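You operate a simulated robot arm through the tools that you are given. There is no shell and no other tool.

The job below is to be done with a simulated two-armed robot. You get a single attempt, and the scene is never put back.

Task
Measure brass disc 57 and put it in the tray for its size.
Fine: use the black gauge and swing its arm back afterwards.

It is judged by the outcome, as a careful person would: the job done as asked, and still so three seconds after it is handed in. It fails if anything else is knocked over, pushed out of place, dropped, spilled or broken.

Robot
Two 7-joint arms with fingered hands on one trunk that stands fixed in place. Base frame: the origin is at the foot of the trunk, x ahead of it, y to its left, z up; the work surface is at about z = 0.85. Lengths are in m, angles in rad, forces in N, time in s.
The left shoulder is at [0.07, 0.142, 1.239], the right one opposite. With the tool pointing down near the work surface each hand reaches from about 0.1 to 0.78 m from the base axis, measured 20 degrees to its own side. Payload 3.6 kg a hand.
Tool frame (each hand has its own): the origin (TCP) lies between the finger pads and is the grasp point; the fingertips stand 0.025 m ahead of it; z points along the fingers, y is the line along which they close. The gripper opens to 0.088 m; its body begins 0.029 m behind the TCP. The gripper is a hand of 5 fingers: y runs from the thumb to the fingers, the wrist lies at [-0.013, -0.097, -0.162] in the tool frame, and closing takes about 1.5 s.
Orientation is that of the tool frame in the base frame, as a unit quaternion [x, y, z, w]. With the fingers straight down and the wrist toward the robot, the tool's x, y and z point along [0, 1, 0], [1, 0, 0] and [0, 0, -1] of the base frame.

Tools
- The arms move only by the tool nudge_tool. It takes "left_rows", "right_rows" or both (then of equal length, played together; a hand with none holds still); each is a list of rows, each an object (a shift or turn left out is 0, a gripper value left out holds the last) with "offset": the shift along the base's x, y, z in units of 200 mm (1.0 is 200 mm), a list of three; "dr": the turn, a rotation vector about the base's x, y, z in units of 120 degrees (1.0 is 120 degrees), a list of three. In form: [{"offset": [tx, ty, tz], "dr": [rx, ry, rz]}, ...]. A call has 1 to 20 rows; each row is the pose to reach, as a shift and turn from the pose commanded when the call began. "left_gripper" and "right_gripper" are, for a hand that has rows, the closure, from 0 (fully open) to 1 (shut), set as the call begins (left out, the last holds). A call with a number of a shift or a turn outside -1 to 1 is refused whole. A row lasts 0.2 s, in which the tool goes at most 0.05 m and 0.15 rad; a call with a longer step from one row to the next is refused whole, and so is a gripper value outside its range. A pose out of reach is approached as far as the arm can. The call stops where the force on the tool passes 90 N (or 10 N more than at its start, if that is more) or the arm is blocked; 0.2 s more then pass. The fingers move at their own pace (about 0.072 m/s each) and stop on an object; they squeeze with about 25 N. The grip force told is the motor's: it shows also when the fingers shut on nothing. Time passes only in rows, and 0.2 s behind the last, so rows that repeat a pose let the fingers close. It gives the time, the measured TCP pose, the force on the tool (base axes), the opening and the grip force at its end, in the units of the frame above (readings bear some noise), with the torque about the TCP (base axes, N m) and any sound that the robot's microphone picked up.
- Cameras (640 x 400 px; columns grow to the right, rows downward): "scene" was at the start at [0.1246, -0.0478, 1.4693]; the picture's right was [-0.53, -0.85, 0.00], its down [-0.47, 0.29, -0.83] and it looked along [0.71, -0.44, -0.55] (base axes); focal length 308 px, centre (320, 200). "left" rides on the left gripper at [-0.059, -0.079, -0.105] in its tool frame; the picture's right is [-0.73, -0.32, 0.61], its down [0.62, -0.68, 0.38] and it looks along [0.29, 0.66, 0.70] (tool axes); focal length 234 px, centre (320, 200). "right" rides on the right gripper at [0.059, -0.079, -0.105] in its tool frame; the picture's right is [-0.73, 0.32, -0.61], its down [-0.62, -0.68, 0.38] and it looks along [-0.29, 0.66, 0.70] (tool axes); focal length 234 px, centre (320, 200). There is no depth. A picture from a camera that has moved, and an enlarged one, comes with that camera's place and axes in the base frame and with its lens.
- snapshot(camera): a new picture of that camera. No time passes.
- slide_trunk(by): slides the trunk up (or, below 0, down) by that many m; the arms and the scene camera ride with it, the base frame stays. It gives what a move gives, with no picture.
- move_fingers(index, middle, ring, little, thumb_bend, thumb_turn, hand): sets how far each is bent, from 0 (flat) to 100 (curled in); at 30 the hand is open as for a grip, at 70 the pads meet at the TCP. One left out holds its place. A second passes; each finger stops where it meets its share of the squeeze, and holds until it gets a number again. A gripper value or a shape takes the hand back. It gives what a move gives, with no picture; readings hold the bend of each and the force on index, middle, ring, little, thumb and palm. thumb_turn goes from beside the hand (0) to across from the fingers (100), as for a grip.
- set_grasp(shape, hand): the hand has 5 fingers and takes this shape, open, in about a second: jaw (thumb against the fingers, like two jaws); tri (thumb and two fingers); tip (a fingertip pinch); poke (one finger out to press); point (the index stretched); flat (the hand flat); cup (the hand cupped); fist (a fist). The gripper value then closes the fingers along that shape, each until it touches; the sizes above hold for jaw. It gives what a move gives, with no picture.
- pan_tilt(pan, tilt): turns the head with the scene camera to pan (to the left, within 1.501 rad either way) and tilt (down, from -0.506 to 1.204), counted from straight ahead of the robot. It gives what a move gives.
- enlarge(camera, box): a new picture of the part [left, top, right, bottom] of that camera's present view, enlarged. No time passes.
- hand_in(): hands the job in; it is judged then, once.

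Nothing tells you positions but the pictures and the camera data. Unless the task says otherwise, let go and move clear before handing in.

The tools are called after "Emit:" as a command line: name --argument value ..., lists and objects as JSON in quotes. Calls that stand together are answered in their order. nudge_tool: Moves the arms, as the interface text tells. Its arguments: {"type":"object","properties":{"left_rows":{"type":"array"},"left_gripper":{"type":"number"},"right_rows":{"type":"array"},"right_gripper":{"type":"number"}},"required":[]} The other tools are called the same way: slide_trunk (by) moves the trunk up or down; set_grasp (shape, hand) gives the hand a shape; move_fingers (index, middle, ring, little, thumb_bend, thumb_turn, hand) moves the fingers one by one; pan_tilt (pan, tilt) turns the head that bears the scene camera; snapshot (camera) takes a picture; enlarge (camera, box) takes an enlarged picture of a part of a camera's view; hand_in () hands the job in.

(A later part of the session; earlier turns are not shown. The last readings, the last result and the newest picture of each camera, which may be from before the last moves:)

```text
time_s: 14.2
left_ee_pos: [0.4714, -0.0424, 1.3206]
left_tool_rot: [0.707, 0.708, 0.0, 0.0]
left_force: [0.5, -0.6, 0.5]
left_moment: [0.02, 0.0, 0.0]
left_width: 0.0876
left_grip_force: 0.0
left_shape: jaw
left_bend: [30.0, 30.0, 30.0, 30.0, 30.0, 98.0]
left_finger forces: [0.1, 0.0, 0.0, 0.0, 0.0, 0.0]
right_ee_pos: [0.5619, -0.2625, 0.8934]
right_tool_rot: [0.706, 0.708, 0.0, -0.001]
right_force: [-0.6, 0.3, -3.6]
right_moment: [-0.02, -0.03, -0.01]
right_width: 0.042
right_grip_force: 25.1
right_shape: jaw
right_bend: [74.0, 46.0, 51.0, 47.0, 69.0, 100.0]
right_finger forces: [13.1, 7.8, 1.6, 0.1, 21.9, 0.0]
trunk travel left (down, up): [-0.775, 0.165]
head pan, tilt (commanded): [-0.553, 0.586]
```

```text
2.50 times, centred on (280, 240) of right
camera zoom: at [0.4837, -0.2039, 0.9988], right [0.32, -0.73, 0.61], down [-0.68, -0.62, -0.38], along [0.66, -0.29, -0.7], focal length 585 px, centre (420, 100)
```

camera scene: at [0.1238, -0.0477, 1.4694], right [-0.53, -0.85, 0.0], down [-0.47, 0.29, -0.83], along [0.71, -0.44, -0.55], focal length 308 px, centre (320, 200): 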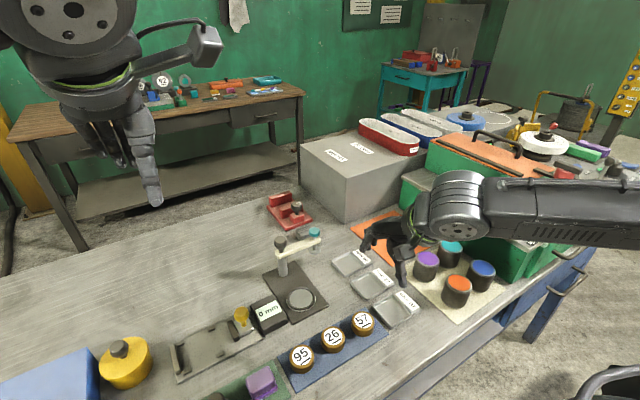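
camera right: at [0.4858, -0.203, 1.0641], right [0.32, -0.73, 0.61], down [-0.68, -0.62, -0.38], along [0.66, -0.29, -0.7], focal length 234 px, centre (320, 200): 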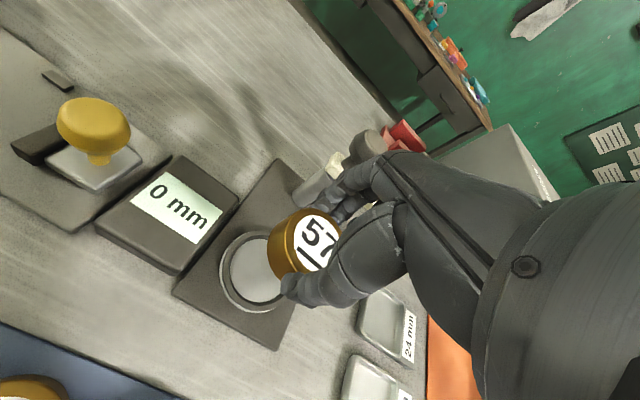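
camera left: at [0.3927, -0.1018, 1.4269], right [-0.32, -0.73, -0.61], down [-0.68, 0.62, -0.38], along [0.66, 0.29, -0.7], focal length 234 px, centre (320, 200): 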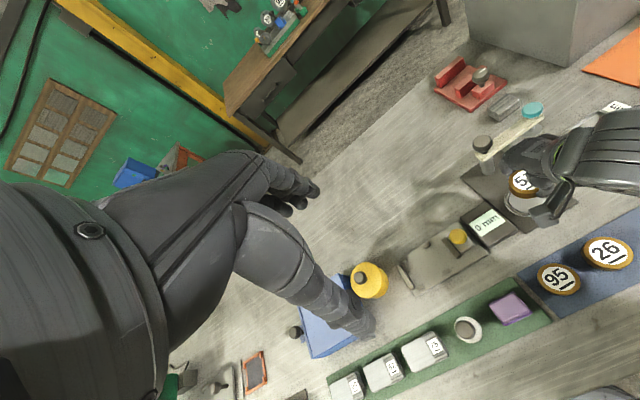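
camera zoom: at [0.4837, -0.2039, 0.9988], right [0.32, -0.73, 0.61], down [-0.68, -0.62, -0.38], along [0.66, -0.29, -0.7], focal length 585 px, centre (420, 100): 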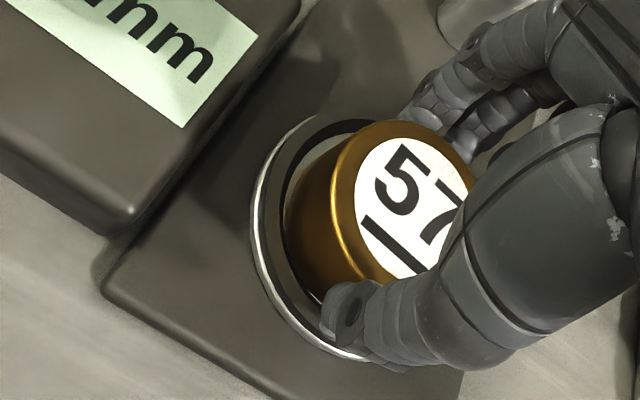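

The disc is about to enter the ring; let me look closely at the gap all round before the last millimetres.

Emit:
enlarge --camera "right" --box '[250, 180, 330, 270]'

Emit:
enlarge --camera "scene" --box '[280, 275, 330, 320]'

Emit:
enlarge --camera "left" --box '[490, 155, 560, 225]'

```text
4.44 times, centred on (290, 225) of right
camera zoom: at [0.4837, -0.2039, 0.9988], right [0.32, -0.73, 0.61], down [-0.68, -0.62, -0.38], along [0.66, -0.29, -0.7], focal length 1041 px, centre (453, 89)
```

zoom: 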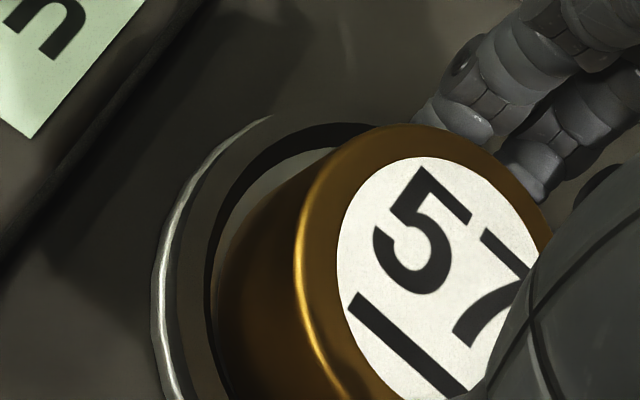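

```text
8.89 times, centred on (305, 298) of scene
camera zoom: at [0.1253, -0.048, 1.4693], right [-0.53, -0.85, 0.0], down [-0.47, 0.29, -0.83], along [0.71, -0.44, -0.55], focal length 2739 px, centre (453, -667)
```

zoom: 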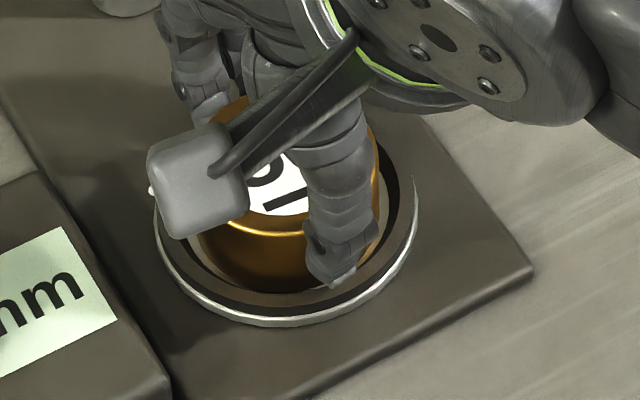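

```text
5.71 times, centred on (525, 190) of left
camera zoom: at [0.3927, -0.1016, 1.427], right [-0.32, -0.73, -0.61], down [-0.68, 0.62, -0.38], along [0.66, 0.29, -0.7], focal length 1338 px, centre (-851, 257)
```

zoom: 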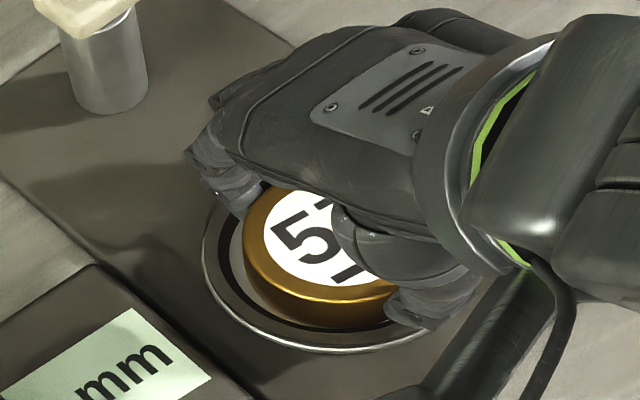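

The disc sits slightly toward the near/left side of the ring. I'll shift +2 mm in x and -1 mm in y and keep lowering in 1.5 mm steps.

Emit:
nudge_tool --right_rows '[{"offset": [0.01, -0.005, 0]}, {"offset": [0.01, -0.005, -0.0075]}, {"offset": [0.01, -0.005, -0.0075]}]'

Emit:
nudge_tool --right_rows '[{"offset": [0, 0, -0.0075]}, {"offset": [0, 0, -0.0075]}]'

Emit:
enlarge --camera "right" --box '[230, 180, 330, 290]'

Emit:
enlarge --camera "scene" --box '[280, 275, 330, 320]'

```text
time_s: 15.0
left_ee_pos: [0.4697, -0.0416, 1.3219]
left_tool_rot: [0.706, 0.708, -0.001, 0.001]
left_force: [-0.5, -0.4, -0.1]
left_moment: [0.0, -0.01, 0.02]
left_width: 0.0877
left_grip_force: 0.0
left_shape: jaw
left_bend: [30.0, 30.0, 30.0, 30.0, 30.0, 98.0]
left_finger forces: [0.0, 0.1, 0.0, 0.0, 0.0, 0.0]
right_ee_pos: [0.5636, -0.2627, 0.8933]
right_tool_rot: [0.706, 0.708, 0.0, 0.001]
right_force: [1.3, -1.3, 1.9]
right_moment: [0.0, -0.06, -0.02]
right_width: 0.042
right_grip_force: 25.3
right_shape: jaw
right_bend: [74.0, 46.0, 51.0, 47.0, 70.0, 100.0]
right_finger forces: [13.1, 8.3, 2.1, 0.1, 22.2, 0.0]
trunk travel left (down, up): [-0.775, 0.165]
head pan, tilt (commanded): [-0.553, 0.586]
```

```text
time_s: 15.6
left_ee_pos: [0.4694, -0.0415, 1.3224]
left_tool_rot: [0.705, 0.709, 0.0, 0.001]
left_force: [-1.0, 0.5, 0.6]
left_moment: [-0.02, 0.0, -0.03]
left_width: 0.0876
left_grip_force: 0.1
left_shape: jaw
left_bend: [30.0, 30.0, 30.0, 30.0, 30.0, 98.0]
left_finger forces: [0.1, 0.0, 0.0, 0.0, 0.0, 0.0]
right_ee_pos: [0.5626, -0.2629, 0.8919]
right_tool_rot: [0.706, 0.708, 0.001, 0.001]
right_force: [3.1, -0.9, 12.7]
right_moment: [-0.07, -0.12, 0.07]
right_width: 0.0424
right_grip_force: 25.2
right_shape: jaw
right_bend: [74.0, 46.0, 51.0, 47.0, 71.0, 100.0]
right_finger forces: [14.3, 9.2, 2.6, 0.0, 22.9, 0.0]
trunk travel left (down, up): [-0.775, 0.165]
head pan, tilt (commanded): [-0.553, 0.586]
```

```text
3.64 times, centred on (280, 235) of right
camera zoom: at [0.4841, -0.2045, 0.9971], right [0.32, -0.73, 0.61], down [-0.68, -0.62, -0.39], along [0.66, -0.29, -0.69], focal length 852 px, centre (466, 73)
```

zoom: 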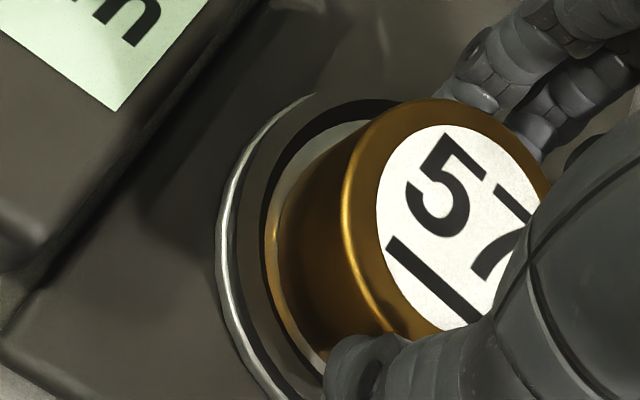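

```text
8.89 times, centred on (305, 298) of scene
camera zoom: at [0.123, -0.0471, 1.4697], right [-0.53, -0.85, 0.0], down [-0.47, 0.29, -0.83], along [0.71, -0.44, -0.55], focal length 2739 px, centre (453, -667)
```

zoom: 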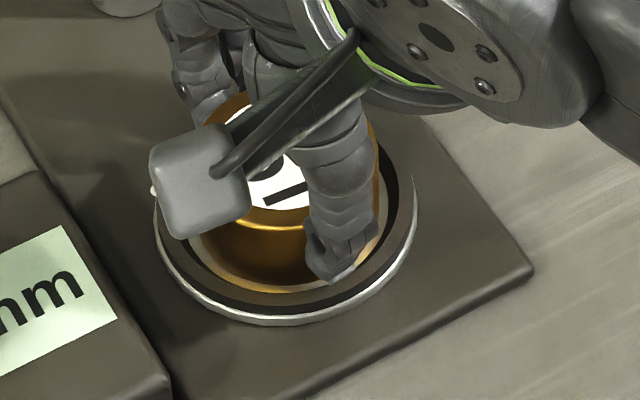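

The disc has touched down on the anvil (12.7 N up). I'll ease off slightly, then open the hand partway.

Emit:
nudge_tool --right_rows '[{"offset": [0, 0, 0.008]}, {"offset": [0, 0, 0.008]}]'

Emit:
nudge_tool --right_rows '[{"offset": [0, 0, 0]}, {"offset": [0, 0, 0]}, {"offset": [0, 0, 0]}, {"offset": [0, 0, 0]}, {"offset": [0, 0, 0]}, {"offset": [0, 0, 0]}]' --right_gripper 0.1

Emit:
enlarge --camera "right" --box '[200, 150, 360, 310]'

Emit:
enlarge --camera "scene" --box '[260, 230, 350, 320]'

```text
time_s: 16.2
left_ee_pos: [0.4707, -0.0414, 1.322]
left_tool_rot: [0.706, 0.708, -0.001, 0.001]
left_force: [-0.8, 0.7, 0.4]
left_moment: [0.02, 0.01, 0.0]
left_width: 0.0877
left_grip_force: 0.0
left_shape: jaw
left_bend: [30.0, 30.0, 30.0, 30.0, 30.0, 98.0]
left_finger forces: [0.0, 0.1, 0.0, 0.0, 0.0, 0.0]
right_ee_pos: [0.5623, -0.2635, 0.8932]
right_tool_rot: [0.706, 0.708, 0.0, 0.0]
right_force: [0.4, -0.9, 8.1]
right_moment: [-0.05, -0.07, 0.0]
right_width: 0.0425
right_grip_force: 25.6
right_shape: jaw
right_bend: [74.0, 46.0, 51.0, 47.0, 71.0, 100.0]
right_finger forces: [13.9, 8.8, 2.3, 0.1, 23.1, 0.0]
trunk travel left (down, up): [-0.775, 0.165]
head pan, tilt (commanded): [-0.553, 0.586]
```

```text
time_s: 17.6
left_ee_pos: [0.4697, -0.0419, 1.3218]
left_tool_rot: [0.706, 0.708, -0.001, 0.0]
left_force: [0.8, -0.4, 0.3]
left_moment: [0.03, 0.02, -0.03]
left_width: 0.0876
left_grip_force: 0.1
left_shape: jaw
left_bend: [30.0, 30.0, 30.0, 30.0, 30.0, 98.0]
left_finger forces: [0.1, 0.0, 0.1, 0.0, 0.1, 0.0]
right_ee_pos: [0.5626, -0.263, 0.8919]
right_tool_rot: [0.706, 0.708, 0.0, 0.001]
right_force: [0.7, -0.6, 0.0]
right_moment: [0.03, 0.0, 0.01]
right_width: 0.0793
right_grip_force: 0.0
right_shape: jaw
right_bend: [30.0, 32.0, 30.0, 31.0, 34.0, 98.0]
right_finger forces: [0.0, 0.0, 0.0, 0.0, 0.0, 0.0]
trunk travel left (down, up): [-0.775, 0.165]
head pan, tilt (commanded): [-0.553, 0.586]
```

```text
2.50 times, centred on (280, 230) of right
camera zoom: at [0.4845, -0.2049, 0.9975], right [0.32, -0.73, 0.61], down [-0.68, -0.62, -0.38], along [0.66, -0.29, -0.7], focal length 585 px, centre (420, 125)
```

zoom: 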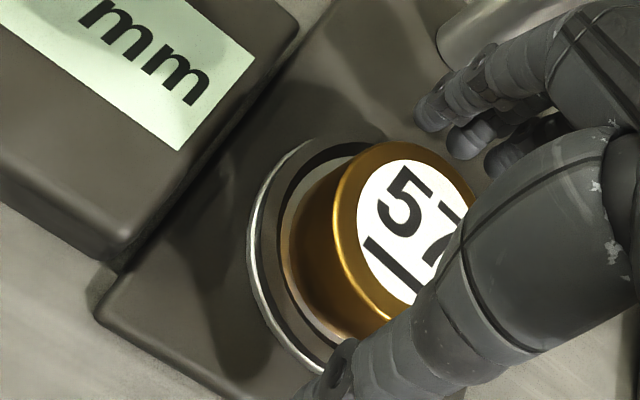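

```text
4.44 times, centred on (305, 275) of scene
camera zoom: at [0.1244, -0.0476, 1.4694], right [-0.53, -0.85, 0.0], down [-0.47, 0.29, -0.83], along [0.71, -0.44, -0.55], focal length 1370 px, centre (387, -133)
```

zoom: 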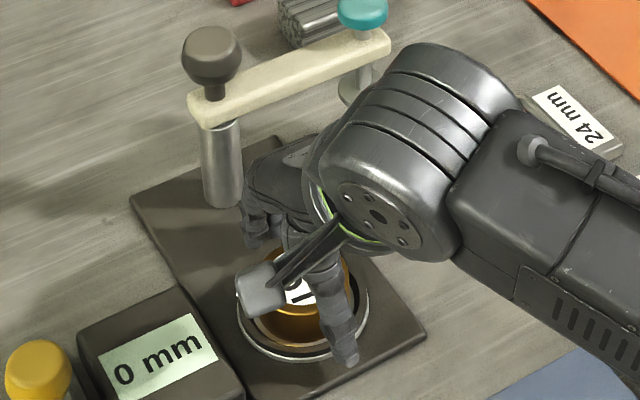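

Released; the disc sits inside the ring. I'll rise straight up first, then back away from the post, and look at the result.

Emit:
nudge_tool --right_rows '[{"offset": [0, 0, 0.08]}, {"offset": [0, 0, 0.2]}, {"offset": [-0.05, 0, 0.35]}, {"offset": [-0.15, -0.1, 0.5]}, {"offset": [-0.3, -0.25, 0.6]}, {"offset": [-0.45, -0.4, 0.65]}, {"offset": [-0.6, -0.5, 0.7]}, {"offset": [-0.6, -0.5, 0.7]}]'

Emit:
snapshot --camera "scene"

Emit:
enlarge --camera "scene" --box '[250, 215, 350, 325]'

Emit:
snapshot --camera "right"

```text
time_s: 19.4
left_ee_pos: [0.4729, -0.0422, 1.3217]
left_tool_rot: [0.706, 0.708, 0.0, 0.0]
left_force: [0.2, 0.5, -0.4]
left_moment: [0.02, 0.0, -0.01]
left_width: 0.0879
left_grip_force: 0.1
left_shape: jaw
left_bend: [30.0, 30.0, 30.0, 30.0, 30.0, 98.0]
left_finger forces: [0.1, 0.0, 0.1, 0.0, 0.0, 0.1]
right_ee_pos: [0.4454, -0.364, 1.0324]
right_tool_rot: [0.707, 0.708, 0.0, 0.0]
right_force: [-0.2, 0.0, 0.5]
right_moment: [-0.01, -0.04, 0.02]
right_width: 0.079
right_grip_force: 0.1
right_shape: jaw
right_bend: [29.0, 32.0, 30.0, 31.0, 33.0, 98.0]
right_finger forces: [0.0, 0.0, 0.0, 0.1, 0.0, 0.1]
trunk travel left (down, up): [-0.775, 0.165]
head pan, tilt (commanded): [-0.553, 0.586]
```

```text
taken
camera scene: at [0.1256, -0.0474, 1.4693], right [-0.53, -0.85, 0.0], down [-0.47, 0.29, -0.83], along [0.71, -0.44, -0.55], focal length 308 px, centre (320, 200)
```

scene: 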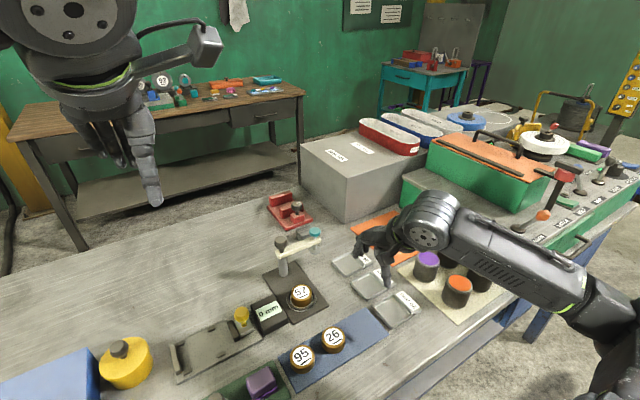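

```text
3.64 times, centred on (300, 270) of scene
camera zoom: at [0.1256, -0.0474, 1.4693], right [-0.53, -0.85, 0.0], down [-0.47, 0.29, -0.83], along [0.71, -0.44, -0.55], focal length 1121 px, centre (393, -54)
```

zoom: 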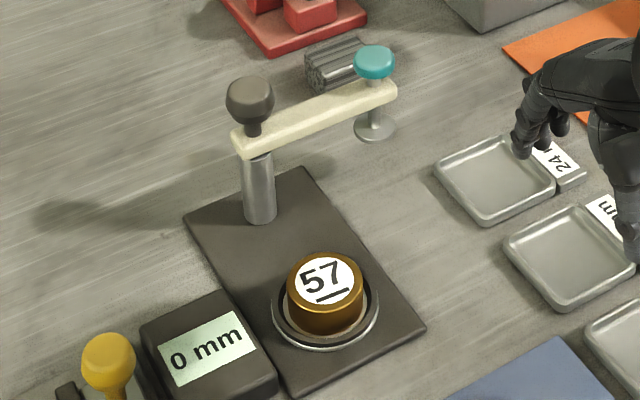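

```text
taken
camera right: at [0.366, -0.3056, 1.1372], right [0.32, -0.73, 0.61], down [-0.68, -0.63, -0.38], along [0.66, -0.29, -0.7], focal length 234 px, centre (320, 200)
```

right: 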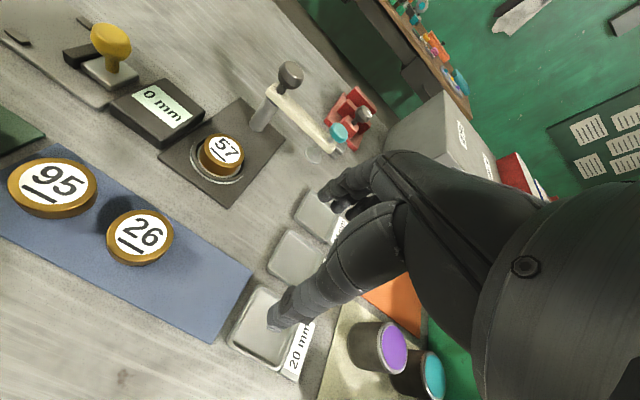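

Disc 57 is seated on the anvil and the display still reads 0 mm. Next I'll swing the arm: open the hand fully and bring it above the teal knob near (0.661,-0.3615), high enough to clear it.

Emit:
nudge_tool --right_rows '[{"offset": [0.1, 0.0, 0.05]}, {"offset": [0.3, 0.005, 0.1]}, {"offset": [0.5, 0.01, 0.1]}, {"offset": [0.7, 0.012, 0.1]}, {"offset": [0.85, 0.012, 0.1]}, {"offset": [0.85, 0.012, 0.1]}]' --right_gripper 0.0

Emit:
snapshot --camera "scene"

Emit:
snapshot --camera "right"

```text
time_s: 20.8
left_ee_pos: [0.4701, -0.0427, 1.3222]
left_tool_rot: [0.707, 0.707, -0.001, 0.001]
left_force: [-0.7, 0.2, -0.2]
left_moment: [-0.01, 0.0, -0.02]
left_width: 0.0876
left_grip_force: 0.1
left_shape: jaw
left_bend: [30.0, 30.0, 30.0, 30.0, 30.0, 98.0]
left_finger forces: [0.1, 0.0, 0.1, 0.0, 0.0, 0.1]
right_ee_pos: [0.6146, -0.3622, 1.0547]
right_tool_rot: [0.706, 0.708, 0.0, 0.0]
right_force: [1.1, -0.4, -0.2]
right_moment: [0.01, 0.04, 0.0]
right_width: 0.0877
right_grip_force: 0.0
right_shape: jaw
right_bend: [30.0, 30.0, 30.0, 30.0, 30.0, 98.0]
right_finger forces: [0.1, 0.0, 0.0, 0.0, 0.0, 0.1]
trunk travel left (down, up): [-0.775, 0.165]
head pan, tilt (commanded): [-0.553, 0.586]
```

```text
taken
camera scene: at [0.1239, -0.0481, 1.4694], right [-0.53, -0.85, 0.0], down [-0.47, 0.29, -0.83], along [0.71, -0.44, -0.55], focal length 308 px, centre (320, 200)
```

scene: 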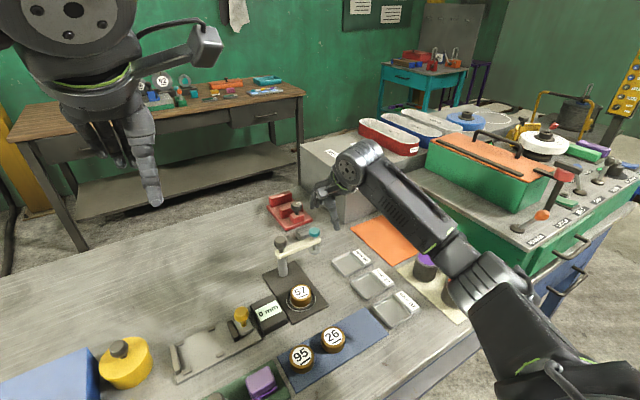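

```text
taken
camera right: at [0.5352, -0.3035, 1.1598], right [0.32, -0.73, 0.61], down [-0.68, -0.62, -0.38], along [0.66, -0.29, -0.7], focal length 234 px, centre (320, 200)
```

right: 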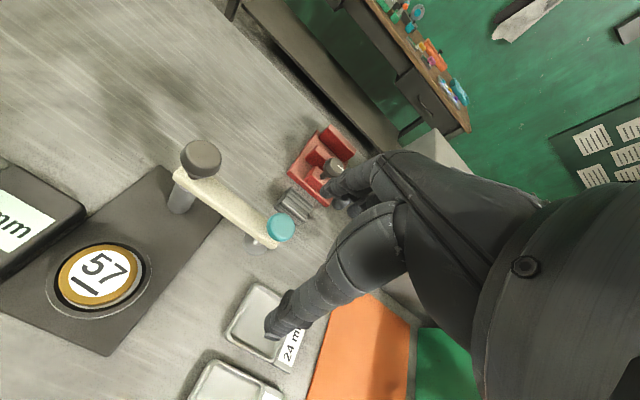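

The teal knob top is confirmed at about (0.659,-0.361,0.96) by the wrist camera. I'll centre the open hand over it and descend so that fingers and thumb straddle the knob, palm staying above it.

Emit:
nudge_tool --right_rows '[{"offset": [0.12, 0.005, 0.0]}, {"offset": [0.23, 0.005, 0.0]}, {"offset": [0.23, 0.005, -0.1]}, {"offset": [0.23, 0.005, -0.2]}, {"offset": [0.23, 0.005, -0.2]}]'

Emit:
enlarge --camera "scene" --box '[250, 160, 400, 310]'

Emit:
snapshot --camera "right"

Emit:
enlarge --camera "left" --box '[440, 60, 640, 220]'

```text
time_s: 22.0
left_ee_pos: [0.4712, -0.0419, 1.3225]
left_tool_rot: [0.706, 0.708, -0.001, 0.001]
left_force: [0.7, 0.5, 0.0]
left_moment: [0.0, 0.0, -0.01]
left_width: 0.088
left_grip_force: 0.0
left_shape: jaw
left_bend: [30.0, 30.0, 30.0, 30.0, 30.0, 98.0]
left_finger forces: [0.0, 0.0, 0.1, 0.0, 0.0, 0.1]
right_ee_pos: [0.6588, -0.3595, 1.0113]
right_tool_rot: [0.706, 0.708, 0.001, 0.0]
right_force: [-0.6, 0.1, 0.3]
right_moment: [-0.01, -0.03, -0.01]
right_width: 0.0877
right_grip_force: 0.0
right_shape: jaw
right_bend: [30.0, 30.0, 30.0, 30.0, 30.0, 98.0]
right_finger forces: [0.0, 0.1, 0.0, 0.1, 0.1, 0.1]
trunk travel left (down, up): [-0.775, 0.165]
head pan, tilt (commanded): [-0.553, 0.586]
```

```text
2.67 times, centred on (325, 235) of scene
camera zoom: at [0.1247, -0.0475, 1.4693], right [-0.53, -0.85, 0.0], down [-0.47, 0.29, -0.83], along [0.71, -0.44, -0.55], focal length 822 px, centre (307, 107)
```

zoom: 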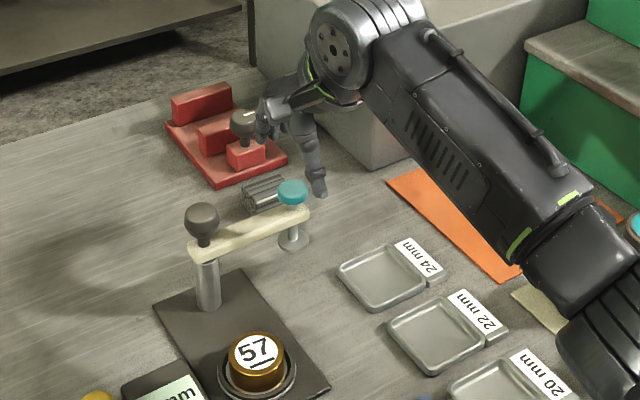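

```text
taken
camera right: at [0.5819, -0.3016, 1.1165], right [0.32, -0.73, 0.61], down [-0.68, -0.62, -0.38], along [0.66, -0.29, -0.7], focal length 234 px, centre (320, 200)
```

right: 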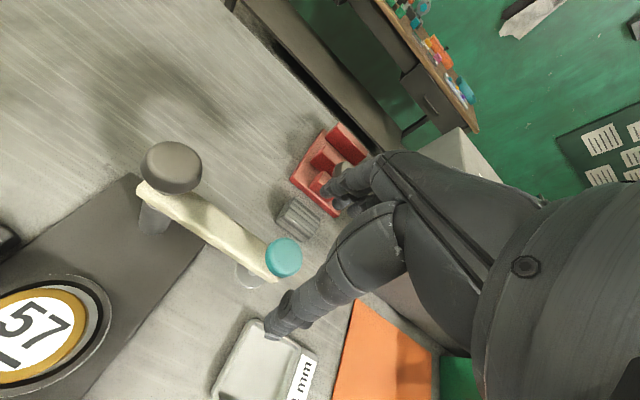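

```text
2.50 times, centred on (540, 140) of left
camera zoom: at [0.3922, -0.1011, 1.4272], right [-0.32, -0.73, -0.61], down [-0.68, 0.62, -0.38], along [0.66, 0.29, -0.7], focal length 585 px, centre (-230, 350)
```

zoom: 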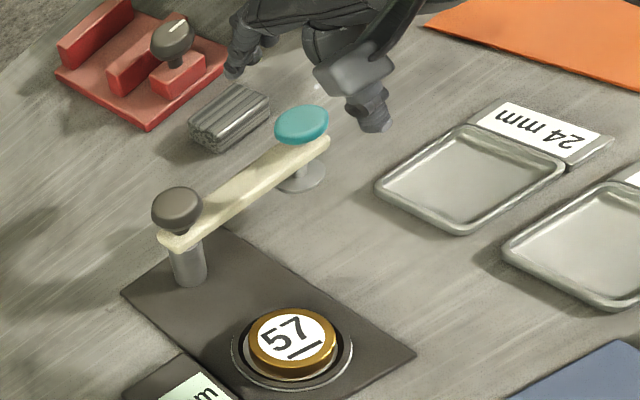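

The knob is centred between thumb and fingers. Lowering to straddle it.

Emit:
nudge_tool --right_rows '[{"offset": [0.0, 0.0, -0.1]}, {"offset": [0.0, 0.0, -0.2]}, {"offset": [0.0, 0.0, -0.3]}, {"offset": [0.0, 0.0, -0.3]}]'

Emit:
enlarge --camera "scene" --box '[250, 160, 400, 310]'

Emit:
snapshot --camera "right"

Emit:
enlarge --camera "left" --box '[440, 60, 640, 220]'

```text
time_s: 23.0
left_ee_pos: [0.4716, -0.0428, 1.3225]
left_tool_rot: [0.706, 0.708, -0.001, 0.0]
left_force: [-0.8, 0.9, 0.1]
left_moment: [0.0, -0.02, -0.01]
left_width: 0.0877
left_grip_force: 0.1
left_shape: jaw
left_bend: [30.0, 30.0, 30.0, 30.0, 30.0, 98.0]
left_finger forces: [0.0, 0.0, 0.0, 0.0, 0.0, 0.1]
right_ee_pos: [0.659, -0.36, 0.951]
right_tool_rot: [0.706, 0.708, -0.001, 0.0]
right_force: [-0.7, -0.1, 0.2]
right_moment: [-0.03, 0.01, 0.04]
right_width: 0.0878
right_grip_force: 0.2
right_shape: jaw
right_bend: [30.0, 30.0, 30.0, 30.0, 30.0, 98.0]
right_finger forces: [0.0, 0.0, 0.0, 0.0, 0.0, 0.0]
trunk travel left (down, up): [-0.775, 0.165]
head pan, tilt (commanded): [-0.553, 0.586]
```

```text
2.67 times, centred on (325, 235) of scene
camera zoom: at [0.1248, -0.0476, 1.4693], right [-0.53, -0.85, 0.0], down [-0.47, 0.29, -0.83], along [0.71, -0.44, -0.55], focal length 822 px, centre (307, 107)
```

zoom: 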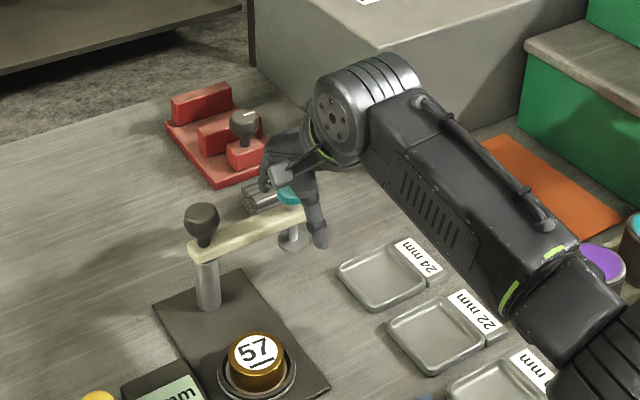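

```text
taken
camera right: at [0.5804, -0.3024, 1.0551], right [0.32, -0.73, 0.61], down [-0.68, -0.62, -0.38], along [0.66, -0.29, -0.7], focal length 234 px, centre (320, 200)
```

right: 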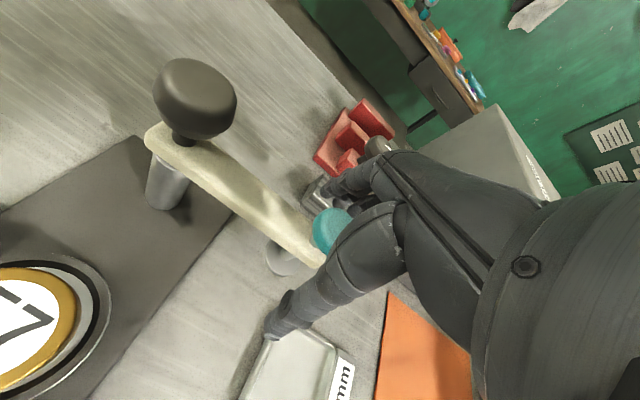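

```text
2.50 times, centred on (540, 140) of left
camera zoom: at [0.3922, -0.1012, 1.4271], right [-0.32, -0.73, -0.61], down [-0.68, 0.62, -0.38], along [0.66, 0.29, -0.7], focal length 585 px, centre (-230, 350)
```

zoom: 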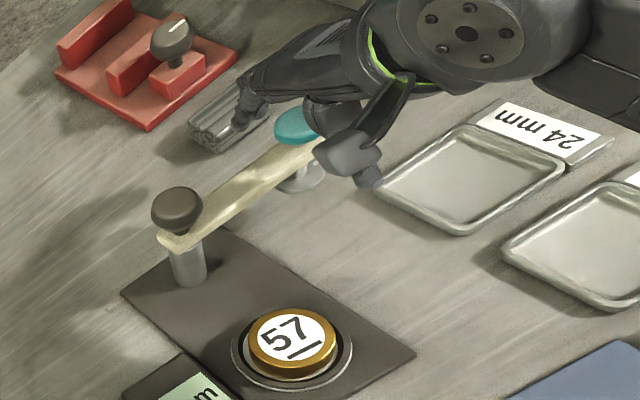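

The hand straddles the knob, but to swing the arm cleanly through 90° I prefer to push with a compact, closed hand from behind the bar. I'll rise clear, close the fingers and look at the shape.

Emit:
nudge_tool --right_rows '[{"offset": [0.0, 0.0, 0.12]}, {"offset": [0.0, 0.0, 0.24]}, {"offset": [0.0, 0.0, 0.36]}, {"offset": [0.0, 0.0, 0.45]}, {"offset": [0.0, 0.0, 0.45]}]'

Emit:
set_grasp --hand "right" --shape "poke"

Emit:
snapshot --camera "right"

Emit:
enlarge --camera "scene" --box '[270, 130, 400, 260]'

Emit:
enlarge --camera "left" --box '[440, 40, 640, 200]'

```text
time_s: 24.2
left_ee_pos: [0.4709, -0.0424, 1.3222]
left_tool_rot: [0.706, 0.708, 0.0, 0.0]
left_force: [0.5, -0.4, 0.7]
left_moment: [0.0, -0.01, 0.05]
left_width: 0.0876
left_grip_force: 0.1
left_shape: jaw
left_bend: [30.0, 30.0, 30.0, 30.0, 30.0, 98.0]
left_finger forces: [0.0, 0.0, 0.1, 0.0, 0.0, 0.1]
right_ee_pos: [0.661, -0.3601, 1.0421]
right_tool_rot: [0.707, 0.708, -0.001, -0.001]
right_force: [-0.7, 0.4, 0.0]
right_moment: [-0.01, 0.0, -0.02]
right_width: 0.0879
right_grip_force: 0.1
right_shape: jaw
right_bend: [30.0, 30.0, 30.0, 30.0, 30.0, 98.0]
right_finger forces: [0.1, 0.1, 0.1, 0.0, 0.1, 0.1]
trunk travel left (down, up): [-0.775, 0.165]
head pan, tilt (commanded): [-0.553, 0.586]
```

```text
time_s: 25.1
left_ee_pos: [0.4705, -0.0408, 1.3216]
left_tool_rot: [0.706, 0.708, -0.001, 0.0]
left_force: [0.1, 0.5, -0.3]
left_moment: [-0.01, 0.01, 0.02]
left_width: 0.0875
left_grip_force: 0.0
left_shape: jaw
left_bend: [30.0, 30.0, 30.0, 30.0, 30.0, 98.0]
left_finger forces: [0.1, 0.1, 0.1, 0.0, 0.1, 0.0]
right_ee_pos: [0.6601, -0.3607, 1.0416]
right_tool_rot: [0.707, 0.708, 0.0, -0.001]
right_force: [0.1, -0.1, 0.1]
right_moment: [-0.01, -0.03, -0.02]
right_width: 0.0
right_grip_force: 0.0
right_shape: poke
right_bend: [70.0, 70.0, 99.0, 99.0, 100.0, 100.0]
right_finger forces: [0.0, 0.1, 0.0, 0.0, 0.0, 0.0]
trunk travel left (down, up): [-0.775, 0.165]
head pan, tilt (commanded): [-0.553, 0.586]
```

```text
taken
camera right: at [0.5827, -0.3025, 1.1472], right [0.32, -0.73, 0.61], down [-0.68, -0.62, -0.38], along [0.66, -0.29, -0.7], focal length 234 px, centre (320, 200)
```

right: 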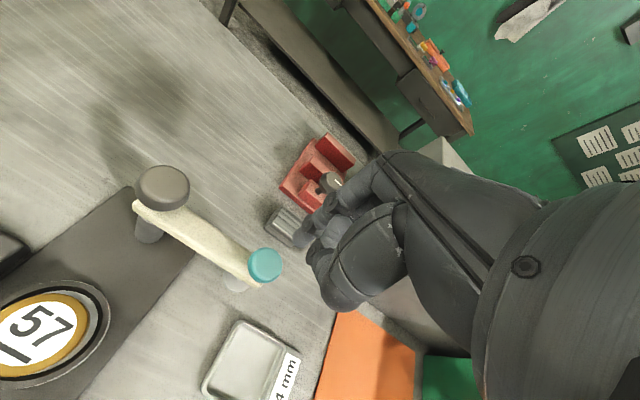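

```text
3.08 times, centred on (335, 195) of scene
camera zoom: at [0.1247, -0.0477, 1.4693], right [-0.53, -0.85, 0.0], down [-0.47, 0.29, -0.83], along [0.71, -0.44, -0.55], focal length 948 px, centre (274, 215)
```

zoom: 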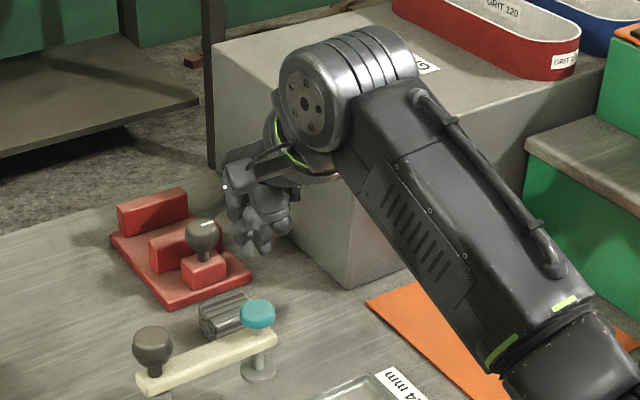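

```text
2.50 times, centred on (540, 120) of left
camera zoom: at [0.3922, -0.1013, 1.4272], right [-0.32, -0.73, -0.61], down [-0.68, 0.62, -0.38], along [0.66, 0.29, -0.7], focal length 585 px, centre (-230, 400)
```

zoom: 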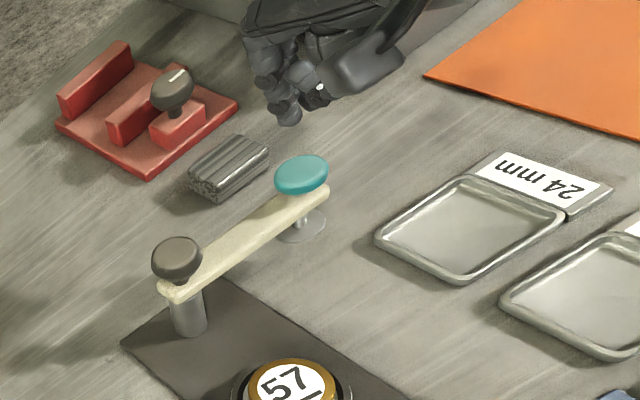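

The "poke" shape gives index and middle fingertips together at the tool point with the rest curled – a good pusher. I'll zoom in to see exactly where the tip is.

Emit:
enlarge --camera "right" --box '[230, 150, 400, 320]'

Emit:
enlarge --camera "left" --box '[500, 40, 600, 140]'

Emit:
enlarge --camera "scene" --box '[300, 170, 380, 250]'

```text
2.35 times, centred on (315, 235) of right
camera zoom: at [0.5827, -0.3025, 1.1472], right [0.32, -0.73, 0.61], down [-0.68, -0.62, -0.38], along [0.66, -0.29, -0.7], focal length 551 px, centre (332, 118)
```

zoom: 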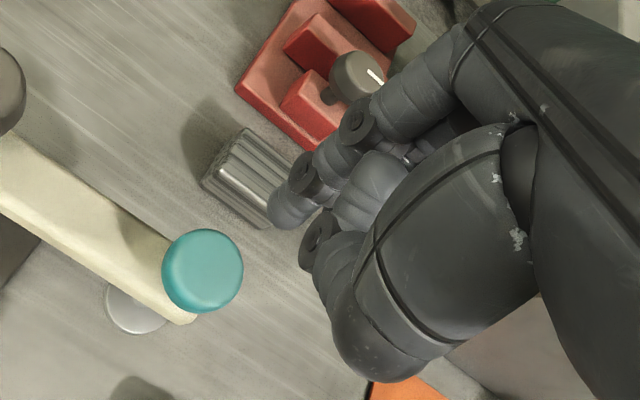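

```text
4.00 times, centred on (550, 90) of left
camera zoom: at [0.3922, -0.1013, 1.4272], right [-0.32, -0.73, -0.61], down [-0.68, 0.62, -0.38], along [0.66, 0.29, -0.7], focal length 937 px, centre (-600, 640)
```

zoom: 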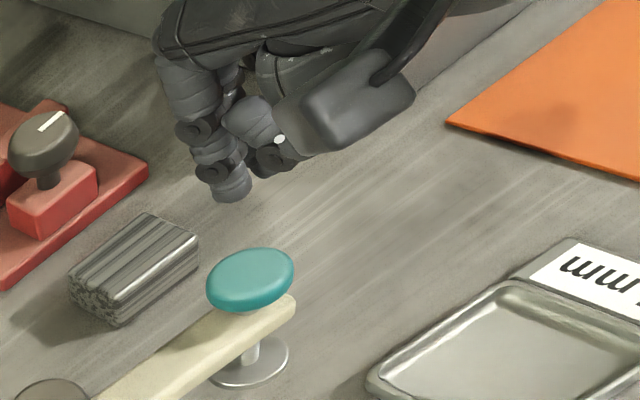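

```text
5.00 times, centred on (340, 210) of scene
camera zoom: at [0.1247, -0.0477, 1.4693], right [-0.53, -0.85, 0.0], down [-0.47, 0.29, -0.83], along [0.71, -0.44, -0.55], focal length 1541 px, centre (220, 150)
```

zoom: 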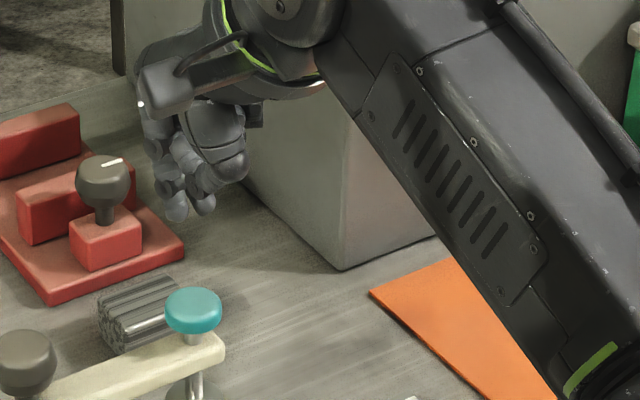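

The poke shape's curled thumb would catch the teal knob as the arm turns, so I'll go back to the open "jaw" hand, straddling the knob, and lead the arm round with the hand yawing along. First test: jaw shape, descend to straddle again.

Emit:
set_grasp --hand "right" --shape "jaw"

Emit:
nudge_tool --right_rows '[{"offset": [0.0, 0.0, -0.12]}, {"offset": [0.0, 0.0, -0.24]}, {"offset": [0.0, 0.0, -0.36]}, {"offset": [0.0, 0.0, -0.45]}, {"offset": [0.0, 0.0, -0.45]}]' --right_gripper 0.0

Emit:
enlarge --camera "scene" --box '[260, 180, 370, 290]'

Emit:
enlarge --camera "right" --box '[230, 130, 430, 350]'

```text
time_s: 26.0
left_ee_pos: [0.4722, -0.0424, 1.3213]
left_tool_rot: [0.706, 0.708, -0.001, 0.001]
left_force: [-0.1, 0.4, 0.2]
left_moment: [0.0, 0.01, -0.03]
left_width: 0.0876
left_grip_force: 0.0
left_shape: jaw
left_bend: [30.0, 30.0, 30.0, 30.0, 30.0, 98.0]
left_finger forces: [0.1, 0.0, 0.1, 0.0, 0.1, 0.0]
right_ee_pos: [0.6611, -0.3607, 1.0422]
right_tool_rot: [0.706, 0.708, 0.001, 0.0]
right_force: [-0.3, 0.2, 0.8]
right_moment: [0.01, 0.0, 0.01]
right_width: 0.0881
right_grip_force: 0.0
right_shape: jaw
right_bend: [30.0, 30.0, 30.0, 30.0, 30.0, 98.0]
right_finger forces: [0.0, 0.0, 0.0, 0.1, 0.0, 0.0]
trunk travel left (down, up): [-0.775, 0.165]
head pan, tilt (commanded): [-0.553, 0.586]
```

```text
time_s: 27.2
left_ee_pos: [0.4716, -0.0421, 1.3223]
left_tool_rot: [0.706, 0.708, 0.0, 0.001]
left_force: [0.7, 1.9, -0.2]
left_moment: [0.0, 0.01, -0.03]
left_width: 0.0876
left_grip_force: 0.0
left_shape: jaw
left_bend: [30.0, 30.0, 30.0, 30.0, 30.0, 98.0]
left_finger forces: [0.1, 0.1, 0.0, 0.0, 0.0, 0.0]
right_ee_pos: [0.6598, -0.3597, 0.9521]
right_tool_rot: [0.706, 0.708, 0.0, -0.001]
right_force: [-0.2, -0.2, 0.5]
right_moment: [0.01, 0.01, -0.01]
right_width: 0.0878
right_grip_force: 0.0
right_shape: jaw
right_bend: [30.0, 30.0, 30.0, 30.0, 30.0, 98.0]
right_finger forces: [0.0, 0.0, 0.0, 0.1, 0.0, 0.0]
trunk travel left (down, up): [-0.775, 0.165]
head pan, tilt (commanded): [-0.553, 0.586]
```

```text
3.64 times, centred on (315, 235) of scene
camera zoom: at [0.1246, -0.0478, 1.4693], right [-0.53, -0.85, 0.0], down [-0.47, 0.29, -0.83], along [0.71, -0.44, -0.55], focal length 1121 px, centre (338, 73)
```

zoom: 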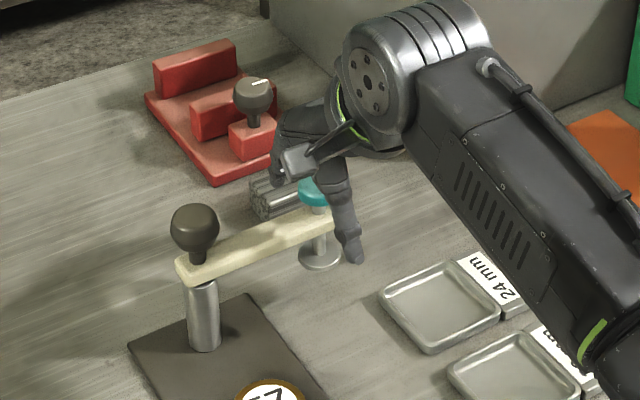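

```text
1.82 times, centred on (330, 240) of right
camera zoom: at [0.5822, -0.3006, 1.0574], right [0.32, -0.73, 0.61], down [-0.68, -0.62, -0.38], along [0.66, -0.29, -0.7], focal length 426 px, centre (302, 127)
```

zoom: 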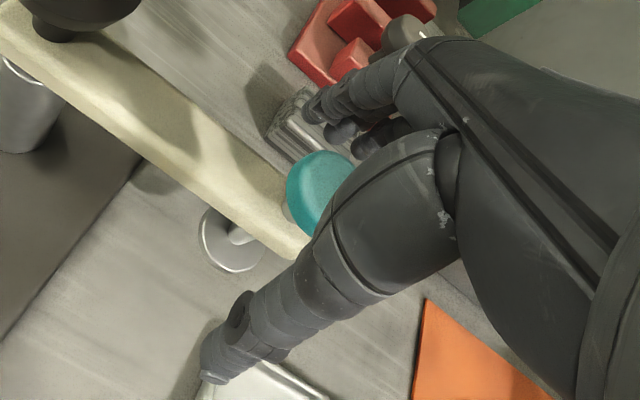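

The knob is again between fingers and thumb. I'll now draw the arm round the first 30°, then check.

Emit:
nudge_tool --right_rows '[{"offset": [-0.0375, -0.005, 0.0]}, {"offset": [-0.075, -0.01, 0.0]}, {"offset": [-0.1075, -0.0175, 0.0]}, {"offset": [-0.1425, -0.025, 0.0]}, {"offset": [-0.175, -0.018, 0.0], "dr": [0, 0, -0.0156]}, {"offset": [-0.2065, -0.0115, 0.0], "dr": [0, 0, -0.03125]}, {"offset": [-0.238, -0.0005, 0.0], "dr": [0, 0, -0.047]}, {"offset": [-0.27, 0.0105, 0.0], "dr": [0, 0, -0.0625]}, {"offset": [-0.3, 0.0255, 0.0], "dr": [0, 0, -0.078]}, {"offset": [-0.329, 0.0405, 0.0], "dr": [0, 0, -0.09375]}, {"offset": [-0.357, 0.059, 0.0], "dr": [0, 0, -0.109]}, {"offset": [-0.3855, 0.078, 0.0], "dr": [0, 0, -0.125]}]'

Emit:
enlarge --camera "scene" --box '[250, 190, 370, 310]'

Emit:
enlarge --camera "right" --box '[180, 130, 430, 350]'

Emit:
enlarge --camera "left" --box '[440, 80, 600, 240]'

```text
time_s: 29.8
left_ee_pos: [0.471, -0.0413, 1.3216]
left_tool_rot: [0.707, 0.708, -0.001, 0.001]
left_force: [0.3, -1.5, -0.5]
left_moment: [0.03, 0.02, 0.02]
left_width: 0.0879
left_grip_force: 0.0
left_shape: jaw
left_bend: [30.0, 30.0, 30.0, 30.0, 30.0, 98.0]
left_finger forces: [0.0, 0.1, 0.0, 0.0, 0.0, 0.0]
right_ee_pos: [0.582, -0.3435, 0.9512]
right_tool_rot: [0.794, 0.608, 0.0, 0.0]
right_force: [-0.4, 0.3, 0.7]
right_moment: [0.02, 0.0, -0.03]
right_width: 0.0878
right_grip_force: 0.1
right_shape: jaw
right_bend: [30.0, 30.0, 30.0, 30.0, 30.0, 98.0]
right_finger forces: [0.3, 0.0, 0.0, 0.0, 0.1, 0.0]
trunk travel left (down, up): [-0.775, 0.165]
head pan, tilt (commanded): [-0.553, 0.586]
```

```text
3.33 times, centred on (310, 250) of scene
camera zoom: at [0.1245, -0.0475, 1.4693], right [-0.53, -0.85, 0.0], down [-0.47, 0.29, -0.83], along [0.71, -0.44, -0.55], focal length 1027 px, centre (353, 33)
```

zoom: 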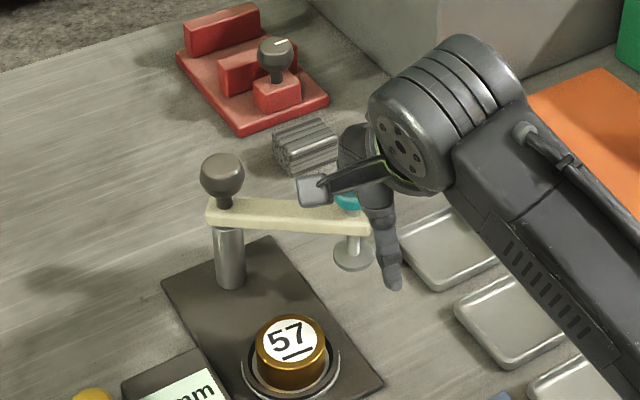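

```text
1.82 times, centred on (305, 240) of right
camera zoom: at [0.5223, -0.2673, 1.0565], right [0.12, -0.78, 0.61], down [-0.82, -0.43, -0.38], along [0.56, -0.45, -0.7], focal length 426 px, centre (347, 127)
```

zoom: 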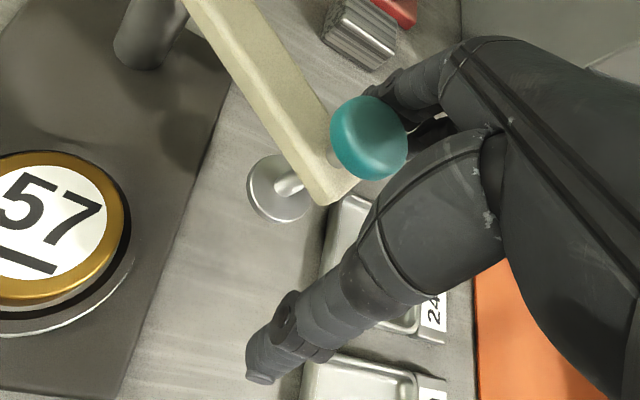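

```text
2.50 times, centred on (520, 160) of left
camera zoom: at [0.392, -0.1011, 1.4272], right [-0.32, -0.73, -0.61], down [-0.68, 0.62, -0.38], along [0.66, 0.29, -0.7], focal length 585 px, centre (-180, 300)
```

zoom: 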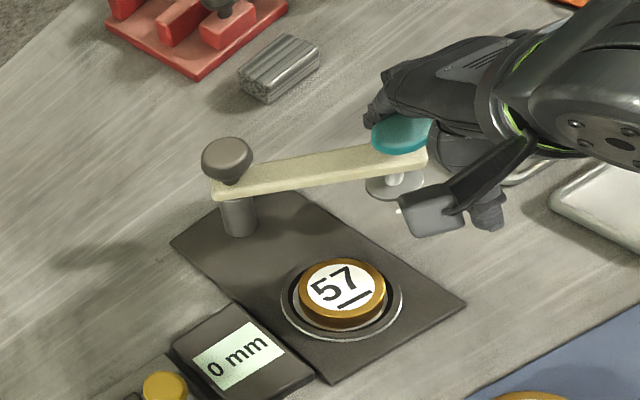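

The arm follows easily (hardly any force) and is turned about 30°. I'll lead it on to 60° and check the foot's height over the disc before going further.

Emit:
nudge_tool --right_rows '[{"offset": [-0.0255, 0.022, 0.0], "dr": [0, 0, -0.0156]}, {"offset": [-0.051, 0.0445, 0.0], "dr": [0, 0, -0.03125]}, {"offset": [-0.074, 0.07, 0.0], "dr": [0, 0, -0.047]}, {"offset": [-0.0965, 0.096, 0.0], "dr": [0, 0, -0.0625]}, {"offset": [-0.1165, 0.124, 0.0], "dr": [0, 0, -0.078]}, {"offset": [-0.136, 0.1525, 0.0], "dr": [0, 0, -0.09375]}, {"offset": [-0.152, 0.183, 0.0], "dr": [0, 0, -0.109]}, {"offset": [-0.168, 0.214, 0.0], "dr": [0, 0, -0.125]}, {"offset": [-0.168, 0.214, 0.0], "dr": [0, 0, -0.125]}]'

Emit:
enlarge --camera "scene" --box '[250, 200, 370, 320]'

Emit:
enlarge --camera "right" --box '[180, 130, 430, 350]'

Emit:
enlarge --camera "left" --box '[440, 80, 600, 240]'

```text
time_s: 31.8
left_ee_pos: [0.4711, -0.0413, 1.3212]
left_tool_rot: [0.706, 0.709, 0.0, 0.0]
left_force: [0.4, 0.8, 0.2]
left_moment: [0.0, -0.01, 0.02]
left_width: 0.0876
left_grip_force: 0.0
left_shape: jaw
left_bend: [30.0, 30.0, 30.0, 30.0, 30.0, 98.0]
left_finger forces: [0.1, 0.1, 0.0, 0.1, 0.1, 0.0]
right_ee_pos: [0.5505, -0.3036, 0.951]
right_tool_rot: [0.866, 0.5, 0.0, -0.001]
right_force: [0.3, -0.3, 0.4]
right_moment: [0.0, -0.02, -0.01]
right_width: 0.0883
right_grip_force: 0.0
right_shape: jaw
right_bend: [30.0, 30.0, 30.0, 30.0, 30.0, 98.0]
right_finger forces: [0.2, 0.0, 0.1, 0.0, 0.0, 0.0]
trunk travel left (down, up): [-0.775, 0.165]
head pan, tilt (commanded): [-0.553, 0.586]
```

```text
3.33 times, centred on (310, 260) of scene
camera zoom: at [0.1247, -0.0479, 1.4693], right [-0.53, -0.85, 0.0], down [-0.47, 0.29, -0.83], along [0.71, -0.44, -0.55], focal length 1027 px, centre (353, 0)
```

zoom: 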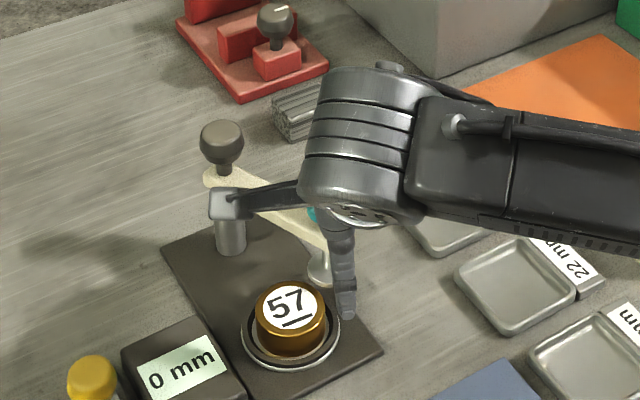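

```text
1.82 times, centred on (305, 240) of right
camera zoom: at [0.5113, -0.212, 1.0567], right [-0.08, -0.79, 0.61], down [-0.9, -0.2, -0.38], along [0.42, -0.58, -0.7], focal length 426 px, centre (347, 127)
```

zoom: 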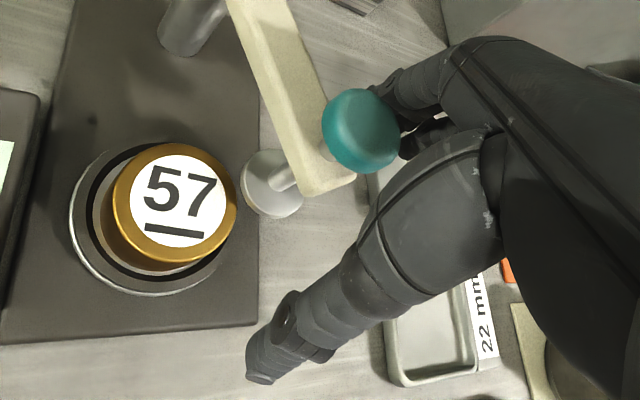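

```text
2.50 times, centred on (520, 160) of left
camera zoom: at [0.3921, -0.1014, 1.4271], right [-0.32, -0.73, -0.61], down [-0.68, 0.62, -0.38], along [0.66, 0.29, -0.7], focal length 585 px, centre (-180, 300)
```

zoom: 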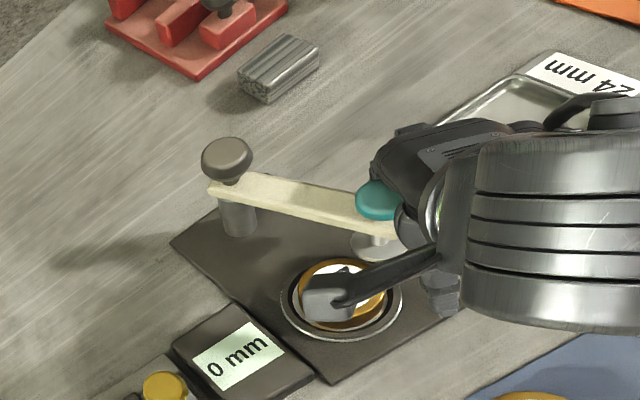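

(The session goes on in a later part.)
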